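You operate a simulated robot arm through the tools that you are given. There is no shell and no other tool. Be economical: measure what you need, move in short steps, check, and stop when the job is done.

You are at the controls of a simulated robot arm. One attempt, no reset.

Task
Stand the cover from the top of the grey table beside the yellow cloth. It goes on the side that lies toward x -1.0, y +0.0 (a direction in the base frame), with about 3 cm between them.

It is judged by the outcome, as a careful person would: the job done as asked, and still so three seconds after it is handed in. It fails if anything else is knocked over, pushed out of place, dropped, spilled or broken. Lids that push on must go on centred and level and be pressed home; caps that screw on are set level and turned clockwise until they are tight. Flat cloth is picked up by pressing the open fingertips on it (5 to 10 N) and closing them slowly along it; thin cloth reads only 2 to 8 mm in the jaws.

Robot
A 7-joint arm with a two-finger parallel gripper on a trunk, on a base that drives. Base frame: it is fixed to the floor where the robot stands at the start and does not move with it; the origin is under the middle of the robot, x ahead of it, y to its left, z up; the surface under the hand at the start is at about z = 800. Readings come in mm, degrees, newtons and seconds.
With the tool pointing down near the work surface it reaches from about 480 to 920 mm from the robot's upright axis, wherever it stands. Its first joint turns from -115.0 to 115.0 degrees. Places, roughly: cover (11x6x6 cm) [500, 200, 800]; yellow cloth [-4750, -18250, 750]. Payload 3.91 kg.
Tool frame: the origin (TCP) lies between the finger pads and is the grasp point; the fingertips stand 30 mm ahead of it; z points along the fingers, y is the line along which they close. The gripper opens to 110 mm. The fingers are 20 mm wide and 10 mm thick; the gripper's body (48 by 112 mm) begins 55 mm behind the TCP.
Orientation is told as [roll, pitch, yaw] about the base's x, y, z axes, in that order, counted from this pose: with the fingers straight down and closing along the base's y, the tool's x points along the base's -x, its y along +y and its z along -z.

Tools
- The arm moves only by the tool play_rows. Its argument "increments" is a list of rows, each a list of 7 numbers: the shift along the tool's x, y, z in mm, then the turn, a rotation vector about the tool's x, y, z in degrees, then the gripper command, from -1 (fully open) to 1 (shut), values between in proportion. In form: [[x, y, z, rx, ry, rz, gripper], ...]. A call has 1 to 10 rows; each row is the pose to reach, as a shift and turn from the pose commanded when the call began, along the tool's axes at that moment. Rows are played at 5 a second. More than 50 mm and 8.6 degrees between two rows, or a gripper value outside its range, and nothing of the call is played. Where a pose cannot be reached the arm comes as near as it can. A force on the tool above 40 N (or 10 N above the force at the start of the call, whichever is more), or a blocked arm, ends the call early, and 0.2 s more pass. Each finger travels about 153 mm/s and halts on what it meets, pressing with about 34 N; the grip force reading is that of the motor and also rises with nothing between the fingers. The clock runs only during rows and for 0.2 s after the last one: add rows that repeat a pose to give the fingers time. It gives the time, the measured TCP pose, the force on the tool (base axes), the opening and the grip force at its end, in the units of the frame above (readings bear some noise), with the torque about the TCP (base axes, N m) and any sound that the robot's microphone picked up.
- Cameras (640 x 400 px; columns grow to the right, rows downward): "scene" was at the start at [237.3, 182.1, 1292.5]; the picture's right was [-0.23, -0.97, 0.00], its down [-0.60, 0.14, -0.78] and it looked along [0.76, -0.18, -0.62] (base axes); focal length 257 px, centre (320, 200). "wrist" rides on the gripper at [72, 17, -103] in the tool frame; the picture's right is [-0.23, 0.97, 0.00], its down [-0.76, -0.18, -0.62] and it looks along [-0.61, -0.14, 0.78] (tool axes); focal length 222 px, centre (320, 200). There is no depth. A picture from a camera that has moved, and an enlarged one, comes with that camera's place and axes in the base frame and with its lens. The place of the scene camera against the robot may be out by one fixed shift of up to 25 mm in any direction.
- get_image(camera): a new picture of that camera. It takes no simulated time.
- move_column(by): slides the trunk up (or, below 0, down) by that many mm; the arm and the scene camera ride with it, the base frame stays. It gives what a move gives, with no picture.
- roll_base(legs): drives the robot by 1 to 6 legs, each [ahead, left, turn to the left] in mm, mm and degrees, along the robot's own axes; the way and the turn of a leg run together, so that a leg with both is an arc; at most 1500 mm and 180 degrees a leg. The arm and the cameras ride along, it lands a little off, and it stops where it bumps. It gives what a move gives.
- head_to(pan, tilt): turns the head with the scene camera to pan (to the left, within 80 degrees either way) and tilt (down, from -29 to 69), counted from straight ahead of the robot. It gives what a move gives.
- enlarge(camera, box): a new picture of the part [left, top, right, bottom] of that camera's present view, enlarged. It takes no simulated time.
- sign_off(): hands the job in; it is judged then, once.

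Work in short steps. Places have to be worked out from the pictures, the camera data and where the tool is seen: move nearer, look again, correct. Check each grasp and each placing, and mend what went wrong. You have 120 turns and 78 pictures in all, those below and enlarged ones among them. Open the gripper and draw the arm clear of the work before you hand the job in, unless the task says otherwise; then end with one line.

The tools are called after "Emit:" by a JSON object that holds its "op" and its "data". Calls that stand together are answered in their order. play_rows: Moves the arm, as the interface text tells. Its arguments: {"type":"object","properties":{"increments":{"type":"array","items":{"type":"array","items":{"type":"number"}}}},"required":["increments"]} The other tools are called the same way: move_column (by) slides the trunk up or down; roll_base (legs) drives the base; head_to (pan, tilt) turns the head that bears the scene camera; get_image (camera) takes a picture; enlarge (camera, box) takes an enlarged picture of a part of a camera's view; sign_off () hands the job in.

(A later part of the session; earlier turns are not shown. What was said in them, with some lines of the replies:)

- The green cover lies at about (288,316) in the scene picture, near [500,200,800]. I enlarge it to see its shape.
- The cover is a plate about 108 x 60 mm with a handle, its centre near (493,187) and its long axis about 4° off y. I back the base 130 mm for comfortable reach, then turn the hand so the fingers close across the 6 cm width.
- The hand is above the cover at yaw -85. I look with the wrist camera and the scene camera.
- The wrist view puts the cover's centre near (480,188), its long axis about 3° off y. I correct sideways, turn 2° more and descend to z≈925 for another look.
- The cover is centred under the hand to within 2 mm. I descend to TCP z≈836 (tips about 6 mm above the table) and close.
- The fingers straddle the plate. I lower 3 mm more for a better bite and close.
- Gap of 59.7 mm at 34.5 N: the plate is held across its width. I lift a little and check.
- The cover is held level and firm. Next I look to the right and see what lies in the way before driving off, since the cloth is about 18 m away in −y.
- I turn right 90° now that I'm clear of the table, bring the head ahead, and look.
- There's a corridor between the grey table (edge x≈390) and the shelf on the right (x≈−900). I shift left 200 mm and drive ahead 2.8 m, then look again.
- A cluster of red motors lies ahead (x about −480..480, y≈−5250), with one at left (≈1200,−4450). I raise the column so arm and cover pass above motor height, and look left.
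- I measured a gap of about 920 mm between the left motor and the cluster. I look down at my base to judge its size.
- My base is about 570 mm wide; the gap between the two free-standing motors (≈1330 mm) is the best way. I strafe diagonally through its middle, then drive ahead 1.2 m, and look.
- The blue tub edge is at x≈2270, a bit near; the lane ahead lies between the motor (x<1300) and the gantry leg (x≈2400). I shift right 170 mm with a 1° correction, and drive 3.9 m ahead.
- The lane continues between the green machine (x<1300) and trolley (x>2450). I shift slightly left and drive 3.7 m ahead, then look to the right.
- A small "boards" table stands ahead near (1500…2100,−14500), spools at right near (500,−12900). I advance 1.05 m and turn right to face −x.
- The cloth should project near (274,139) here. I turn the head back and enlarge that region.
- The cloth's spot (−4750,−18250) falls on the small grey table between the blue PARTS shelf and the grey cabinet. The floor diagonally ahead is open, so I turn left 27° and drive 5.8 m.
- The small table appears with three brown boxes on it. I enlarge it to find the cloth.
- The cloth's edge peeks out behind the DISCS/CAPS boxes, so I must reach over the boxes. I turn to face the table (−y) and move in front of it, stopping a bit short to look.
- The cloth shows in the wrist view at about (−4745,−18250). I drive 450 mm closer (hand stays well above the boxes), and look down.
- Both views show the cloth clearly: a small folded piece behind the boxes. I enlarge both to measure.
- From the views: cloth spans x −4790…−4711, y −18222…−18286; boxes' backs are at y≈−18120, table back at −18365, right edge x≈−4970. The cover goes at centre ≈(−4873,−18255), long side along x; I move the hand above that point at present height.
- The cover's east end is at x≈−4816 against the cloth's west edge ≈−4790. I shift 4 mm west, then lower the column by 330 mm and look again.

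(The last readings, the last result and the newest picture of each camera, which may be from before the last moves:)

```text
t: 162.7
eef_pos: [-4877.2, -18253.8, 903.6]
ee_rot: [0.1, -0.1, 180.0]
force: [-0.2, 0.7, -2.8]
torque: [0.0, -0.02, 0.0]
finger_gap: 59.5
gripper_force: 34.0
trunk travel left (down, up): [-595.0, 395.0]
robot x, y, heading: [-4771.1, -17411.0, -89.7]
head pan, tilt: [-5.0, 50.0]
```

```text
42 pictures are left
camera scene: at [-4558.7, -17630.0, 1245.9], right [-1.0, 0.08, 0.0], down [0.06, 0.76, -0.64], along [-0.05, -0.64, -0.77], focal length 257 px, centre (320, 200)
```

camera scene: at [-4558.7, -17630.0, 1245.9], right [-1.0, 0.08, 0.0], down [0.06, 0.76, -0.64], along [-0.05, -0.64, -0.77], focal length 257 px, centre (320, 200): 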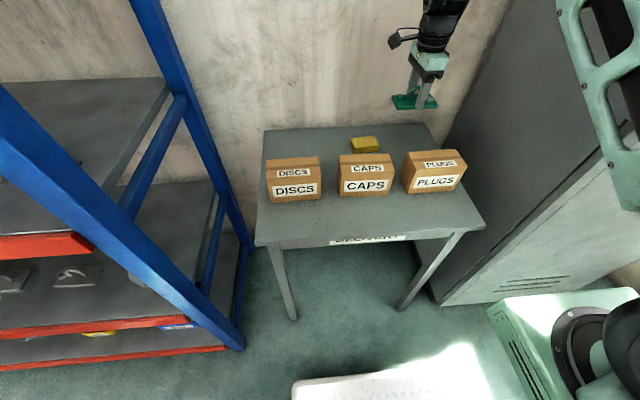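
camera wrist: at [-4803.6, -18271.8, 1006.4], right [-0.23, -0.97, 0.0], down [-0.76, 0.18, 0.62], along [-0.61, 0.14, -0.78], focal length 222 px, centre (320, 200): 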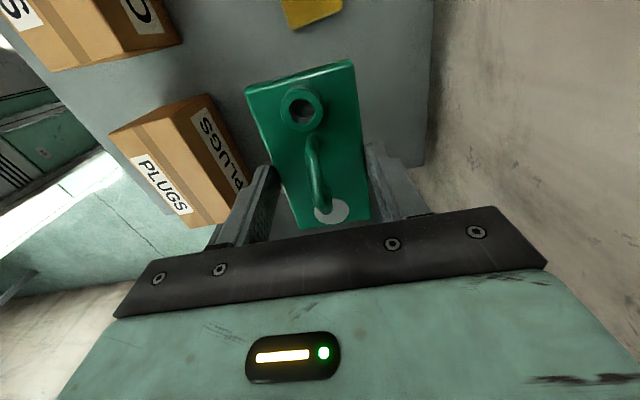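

In this closer view, the cloth's west edge is almost straight below the camera at x≈−4803, the cover's east end at ≈−4820: only 17 mm. I shift 13 mm further west and lower by 80 mm, then look again.

Emit:
{"op": "play_rows", "data": {"increments": [[-13, 0, 0, 0, 0, 0, 1], [-13, 0, 40, 0, 0, 0, 1], [-13, 0, 80, 0, 0, 0, 1], [-13, 0, 80, 0, 0, 0, 1]]}}

Emit:
{"op": "get_image", "data": {"camera": "wrist"}}

Emit:
{"op": "enlarge", "data": {"camera": "scene", "box": [300, 60, 500, 185]}}

```text
t: 163.7
eef_pos: [-4889.7, -18253.5, 824.0]
ee_rot: [0.0, 0.0, 180.0]
force: [0.0, 0.1, -2.6]
torque: [0.0, 0.01, -0.02]
finger_gap: 59.4
gripper_force: 33.8
trunk travel left (down, up): [-595.0, 395.0]
robot x, y, heading: [-4771.4, -17409.6, -89.6]
head pan, tilt: [-5.0, 50.0]
```

```text
41 pictures are left
camera wrist: at [-4817.0, -18270.7, 925.7], right [-0.23, -0.97, 0.0], down [-0.76, 0.18, 0.62], along [-0.61, 0.14, -0.78], focal length 222 px, centre (320, 200)
```

wrist: 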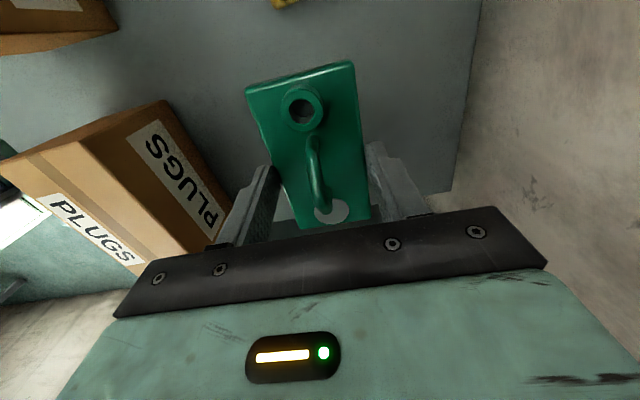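

```text
3.20 times, centred on (400, 122) of scene
camera zoom: at [-4558.7, -17630.0, 1245.9], right [-1.0, 0.08, 0.0], down [0.06, 0.76, -0.64], along [-0.05, -0.64, -0.77], focal length 823 px, centre (64, 448)
```

zoom: 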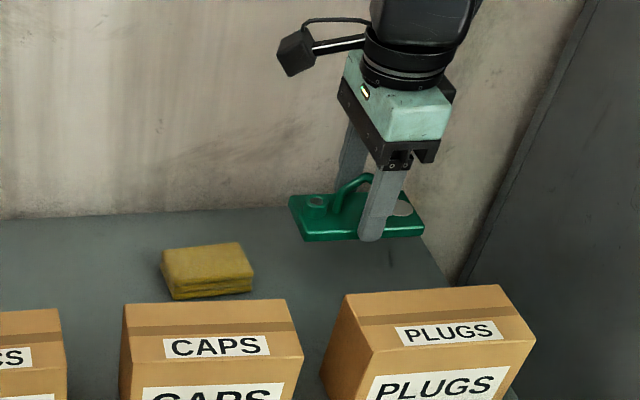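

Consistent: cloth west edge ≈ −4804, cover end ≈ −4834, gap ≈ 30 mm. I descend to z≈788, then feel for the table.

Emit:
{"op": "play_rows", "data": {"increments": [[0, 0, 15, 0, 0, 0, 1], [0, 0, 28, 0, 0, 0, 1], [0, 0, 34, 0, 0, 0, 1], [0, 0, 36, 0, 0, 0, 1], [0, 0, 36, 0, 0, 0, 1]]}}

Emit:
{"op": "enlarge", "data": {"camera": "scene", "box": [300, 60, 500, 185]}}

```text
t: 164.9
eef_pos: [-4892.3, -18254.0, 788.1]
ee_rot: [-0.1, 0.0, 180.0]
force: [-2.0, -0.7, -2.9]
torque: [-0.01, 0.02, -0.01]
finger_gap: 59.6
gripper_force: 34.1
trunk travel left (down, up): [-595.0, 395.0]
robot x, y, heading: [-4768.2, -17411.3, -89.8]
head pan, tilt: [-5.0, 50.0]
```

```text
3.20 times, centred on (400, 122) of scene
camera zoom: at [-4558.7, -17630.0, 1245.8], right [-1.0, 0.08, 0.0], down [0.06, 0.76, -0.64], along [-0.05, -0.64, -0.77], focal length 823 px, centre (64, 448)
```

zoom: 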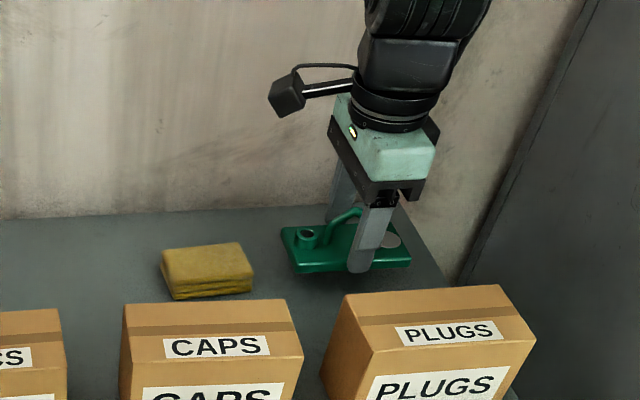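

Nearly on the table. I go down in small steps until the force rises.

Emit:
{"op": "play_rows", "data": {"increments": [[0, 0, 1.5, 0, 0, 0, 1], [0, 0, 3, 0, 0, 0, 1], [0, 0, 4, 0, 0, 0, 1], [0, 0, 4, 0, 0, 0, 1]]}}

```text
t: 165.9
eef_pos: [-4890.7, -18255.4, 784.3]
ee_rot: [0.0, 0.0, 180.0]
force: [-0.3, -0.4, -2.5]
torque: [0.02, -0.03, 0.01]
finger_gap: 59.7
gripper_force: 33.9
trunk travel left (down, up): [-595.0, 395.0]
robot x, y, heading: [-4772.5, -17409.6, -89.6]
head pan, tilt: [-5.0, 50.0]
```

No contact yet; I continue slowly.

Emit:
{"op": "play_rows", "data": {"increments": [[0, 0, 1, 0, 0, 0, 1], [0, 0, 2, 0, 0, 0, 1], [0, 0, 2, 0, 0, 0, 1]]}}

Emit:
{"op": "enlarge", "data": {"camera": "scene", "box": [340, 100, 460, 175]}}

```text
t: 166.7
eef_pos: [-4890.6, -18253.6, 782.2]
ee_rot: [0.0, 0.0, 179.9]
force: [0.4, -0.2, -3.1]
torque: [-0.03, -0.01, 0.0]
finger_gap: 59.7
gripper_force: 33.7
trunk travel left (down, up): [-595.0, 395.0]
robot x, y, heading: [-4770.6, -17409.0, -89.5]
head pan, tilt: [-5.0, 50.0]
```

```text
5.33 times, centred on (400, 138) of scene
camera zoom: at [-4558.7, -17630.0, 1245.8], right [-1.0, 0.08, 0.0], down [0.06, 0.76, -0.64], along [-0.05, -0.64, -0.77], focal length 1372 px, centre (-107, 533)
```

zoom: 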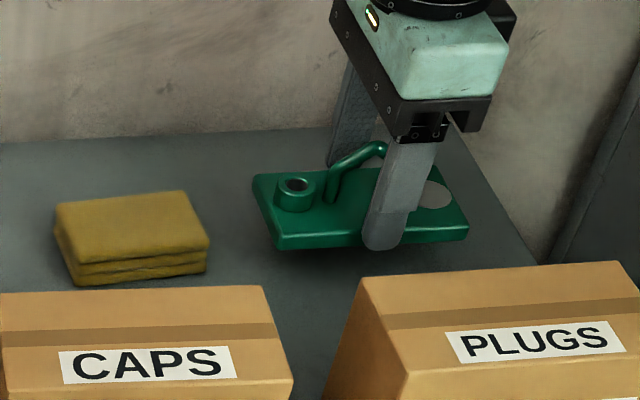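

The shadow shows it's still above the surface. I continue down at 2 mm per row, guarded by the force stop.

Emit:
{"op": "play_rows", "data": {"increments": [[0, 0, 2, 0, 0, 0, 1], [0, 0, 4, 0, 0, 0, 1], [0, 0, 6, 0, 0, 0, 1], [0, 0, 8, 0, 0, 0, 1], [0, 0, 8, 0, 0, 0, 1]]}}

Emit:
{"op": "enlarge", "data": {"camera": "scene", "box": [340, 100, 460, 175]}}

```text
t: 167.9
eef_pos: [-4890.5, -18255.5, 775.8]
ee_rot: [-0.1, 0.0, 180.0]
force: [0.6, -0.1, -3.0]
torque: [-0.02, 0.02, 0.03]
finger_gap: 59.4
gripper_force: 34.4
trunk travel left (down, up): [-595.0, 395.0]
robot x, y, heading: [-4770.0, -17410.4, -89.8]
head pan, tilt: [-5.0, 50.0]
```

```text
5.33 times, centred on (400, 138) of scene
camera zoom: at [-4558.7, -17630.0, 1245.8], right [-1.0, 0.08, 0.0], down [0.06, 0.76, -0.64], along [-0.05, -0.64, -0.77], focal length 1372 px, centre (-107, 533)
```

zoom: 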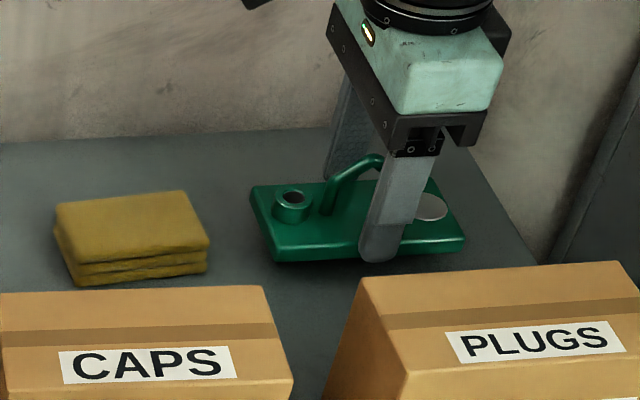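

Still no contact; the table is a little lower than told. I keep going slowly.

Emit:
{"op": "play_rows", "data": {"increments": [[0, 0, 2, 0, 0, 0, 1], [0, 0, 4, 0, 0, 0, 1], [0, 0, 6, 0, 0, 0, 1], [0, 0, 8, 0, 0, 0, 1], [0, 0, 8, 0, 0, 0, 1]]}}

Emit:
{"op": "enlarge", "data": {"camera": "scene", "box": [340, 100, 460, 175]}}

```text
t: 169.1
eef_pos: [-4889.8, -18254.7, 765.9]
ee_rot: [-0.1, 0.0, 180.0]
force: [-0.4, 0.3, -2.3]
torque: [0.01, 0.0, 0.0]
finger_gap: 59.3
gripper_force: 34.2
trunk travel left (down, up): [-595.0, 395.0]
robot x, y, heading: [-4770.3, -17406.1, -89.6]
head pan, tilt: [-5.0, 50.0]
```

```text
5.33 times, centred on (400, 138) of scene
camera zoom: at [-4558.7, -17630.0, 1245.8], right [-1.0, 0.08, 0.0], down [0.06, 0.76, -0.64], along [-0.05, -0.64, -0.77], focal length 1372 px, centre (-107, 533)
```

zoom: 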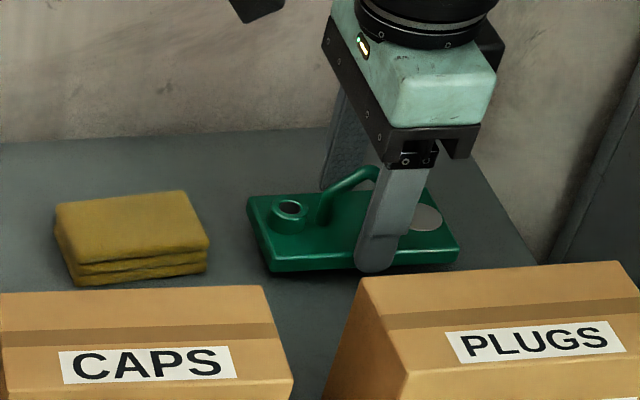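

Close now. I continue down.

Emit:
{"op": "play_rows", "data": {"increments": [[0, 0, 1.5, 0, 0, 0, 1], [0, 0, 3, 0, 0, 0, 1], [0, 0, 4.5, 0, 0, 0, 1], [0, 0, 6, 0, 0, 0, 1], [0, 0, 6, 0, 0, 0, 1]]}}

Emit:
{"op": "enlarge", "data": {"camera": "scene", "box": [340, 100, 460, 175]}}

```text
t: 170.3
eef_pos: [-4890.4, -18254.9, 760.0]
ee_rot: [0.1, 0.0, 180.0]
force: [0.4, 0.5, -2.8]
torque: [0.02, -0.02, 0.0]
finger_gap: 59.5
gripper_force: 34.3
trunk travel left (down, up): [-595.0, 395.0]
robot x, y, heading: [-4769.9, -17409.7, -89.4]
head pan, tilt: [-5.0, 50.0]
```

```text
5.33 times, centred on (400, 138) of scene
camera zoom: at [-4558.7, -17630.0, 1245.8], right [-1.0, 0.08, 0.0], down [0.06, 0.76, -0.64], along [-0.05, -0.64, -0.77], focal length 1372 px, centre (-107, 533)
```

zoom: 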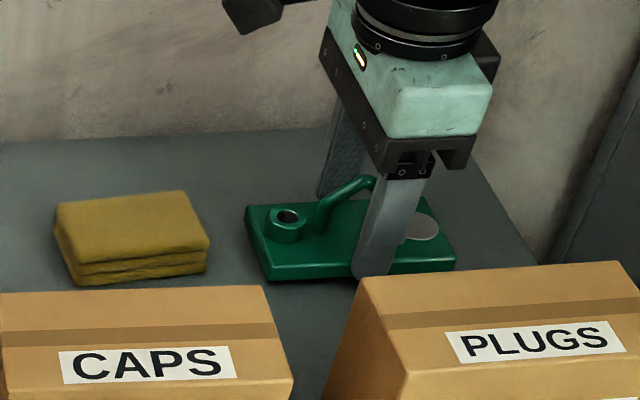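

By the scene view the gap is about 33 mm. Continue down gently.

Emit:
{"op": "play_rows", "data": {"increments": [[0, 0, 1.5, 0, 0, 0, 1], [0, 0, 3, 0, 0, 0, 1], [0, 0, 4.5, 0, 0, 0, 1], [0, 0, 6, 0, 0, 0, 1], [0, 0, 6, 0, 0, 0, 1]]}}

```text
t: 171.5
eef_pos: [-4890.2, -18254.0, 755.1]
ee_rot: [0.1, 0.1, -180.0]
force: [-0.9, 2.5, 6.9]
torque: [0.15, -0.5, 0.1]
finger_gap: 59.5
gripper_force: 33.8
trunk travel left (down, up): [-595.0, 395.0]
robot x, y, heading: [-4769.6, -17406.8, -89.6]
head pan, tilt: [-5.0, 50.0]
```

Contact: force rose by ~10 N at z≈755, touching first at the east end. I check level before releasing.

Emit:
{"op": "enlarge", "data": {"camera": "scene", "box": [370, 110, 450, 160]}}

Emit:
{"op": "get_image", "data": {"camera": "wrist"}}

```text
8.00 times, centred on (410, 135) of scene
camera zoom: at [-4558.7, -17629.6, 1246.1], right [-1.0, 0.08, 0.0], down [0.06, 0.76, -0.64], along [-0.05, -0.64, -0.77], focal length 2058 px, centre (-400, 720)
```

zoom: 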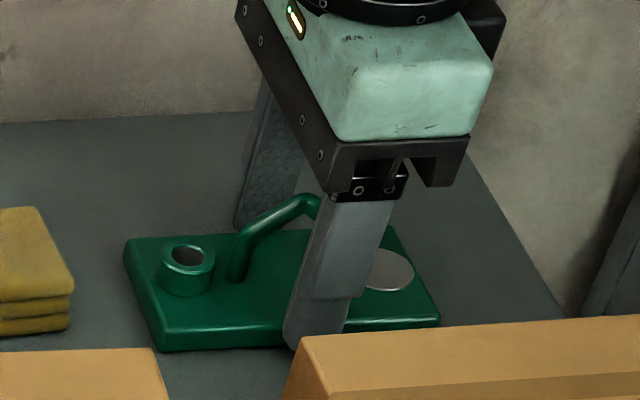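

```text
33 pictures are left
camera wrist: at [-4816.7, -18271.6, 857.4], right [-0.23, -0.97, 0.0], down [-0.76, 0.18, 0.62], along [-0.61, 0.14, -0.78], focal length 222 px, centre (320, 200)
```

wrist: 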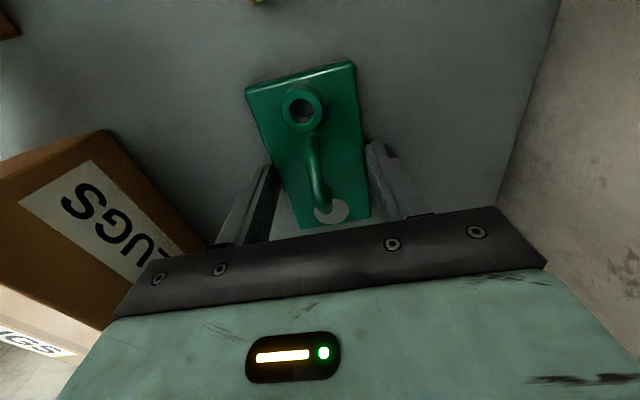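

The cover sits on the table, gap about right. I press 1 mm more and open the fingers gently by about 12 mm each side.

Emit:
{"op": "play_rows", "data": {"increments": [[0, 0, 1, 0, 0, 0, 1], [0, 0, 1, 0, 0, 0, 0.0], [0, 0, 1, 0, 0, 0, -0.15], [0, 0, 1, 0, 0, 0, -0.3], [0, 0, 1, 0, 0, 0, -0.6], [0, 0, 1, 0, 0, 0, -0.6]]}}

Emit:
{"op": "enlarge", "data": {"camera": "scene", "box": [340, 100, 460, 175]}}

```text
t: 172.9
eef_pos: [-4889.8, -18253.2, 753.5]
ee_rot: [0.0, 0.0, 180.1]
force: [0.6, 0.0, 0.1]
torque: [-0.01, 0.03, 0.0]
finger_gap: 87.9
gripper_force: 0.1
trunk travel left (down, up): [-595.0, 395.0]
robot x, y, heading: [-4769.6, -17409.5, -89.6]
head pan, tilt: [-5.0, 50.0]
```

```text
5.33 times, centred on (400, 138) of scene
camera zoom: at [-4558.6, -17629.9, 1245.8], right [-1.0, 0.08, 0.0], down [0.06, 0.76, -0.64], along [-0.05, -0.64, -0.77], focal length 1372 px, centre (-107, 533)
```

zoom: 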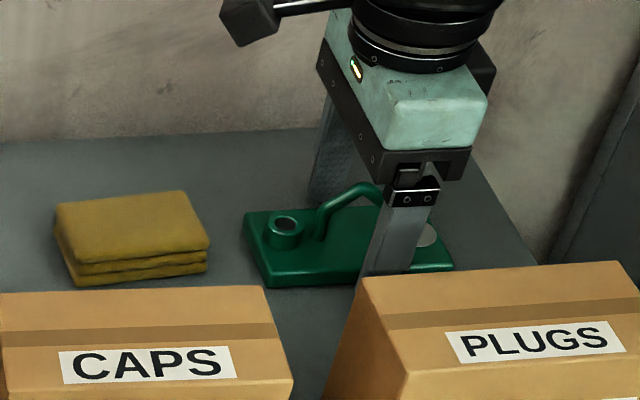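

Released, the cover rests flat. I raise the hand straight up clear of the handle.

Emit:
{"op": "play_rows", "data": {"increments": [[0, 0, -20, 0, 0, 0, -0.6], [0, 0, -60, 0, 0, 0, -0.6], [0, 0, -105, 0, 0, 0, -0.6], [0, 0, -150, 0, 0, 0, -0.6], [0, 0, -150, 0, 0, 0, -0.6]]}}

Emit:
{"op": "move_column", "data": {"by": 300}}

Emit:
{"op": "enlarge", "data": {"camera": "scene", "box": [280, 170, 440, 270]}}

Emit:
{"op": "get_image", "data": {"camera": "wrist"}}

```text
t: 174.1
eef_pos: [-4889.4, -18252.8, 904.6]
ee_rot: [-0.1, 0.0, -180.0]
force: [-0.7, -1.0, -0.3]
torque: [0.03, 0.03, 0.0]
finger_gap: 87.8
gripper_force: 0.0
trunk travel left (down, up): [-595.0, 395.0]
robot x, y, heading: [-4770.6, -17406.6, -89.5]
head pan, tilt: [-5.0, 50.0]
```

```text
t: 177.1
eef_pos: [-4889.5, -18253.7, 1204.8]
ee_rot: [0.1, 0.0, 180.0]
force: [-0.7, -0.1, -0.3]
torque: [-0.01, 0.0, -0.02]
finger_gap: 88.0
gripper_force: 0.1
trunk travel left (down, up): [-895.0, 95.0]
robot x, y, heading: [-4770.2, -17408.2, -89.8]
head pan, tilt: [-5.0, 50.0]
```

```text
4.00 times, centred on (360, 220) of scene
camera zoom: at [-4558.7, -17629.9, 1545.8], right [-1.0, 0.08, 0.0], down [0.06, 0.76, -0.64], along [-0.05, -0.64, -0.77], focal length 1029 px, centre (160, 120)
```

zoom: 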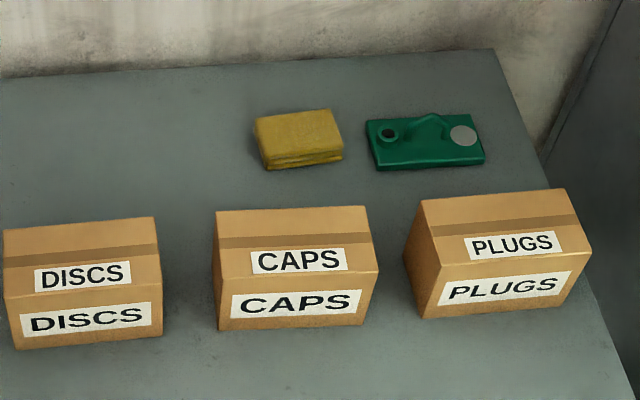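

```text
30 pictures are left
camera wrist: at [-4816.4, -18271.9, 1305.8], right [-0.23, -0.97, 0.0], down [-0.76, 0.18, 0.62], along [-0.61, 0.14, -0.78], focal length 222 px, centre (320, 200)
```

wrist: 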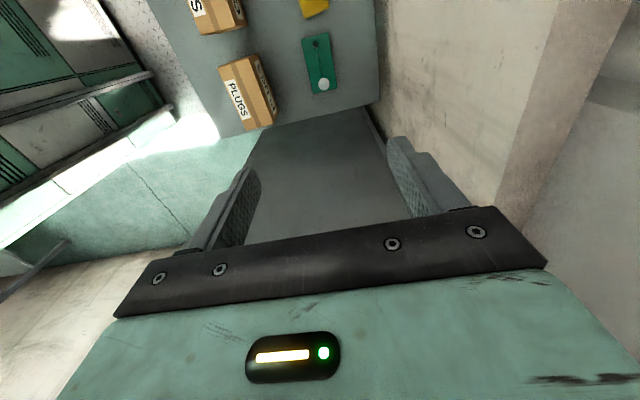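

The front view shows the cover flat on the −x side of the cloth with about 31 mm between them. The boxes and cloth are undisturbed, the gripper is open and the hand is well clear, so I hand in.

Emit:
{"op": "sign_off", "data": {}}

```text
The job is handed in.
```

The cover stands flat on the small grey delivery table, on the −x side of the yellow cloth with about 3 cm between them. Nothing else was moved.
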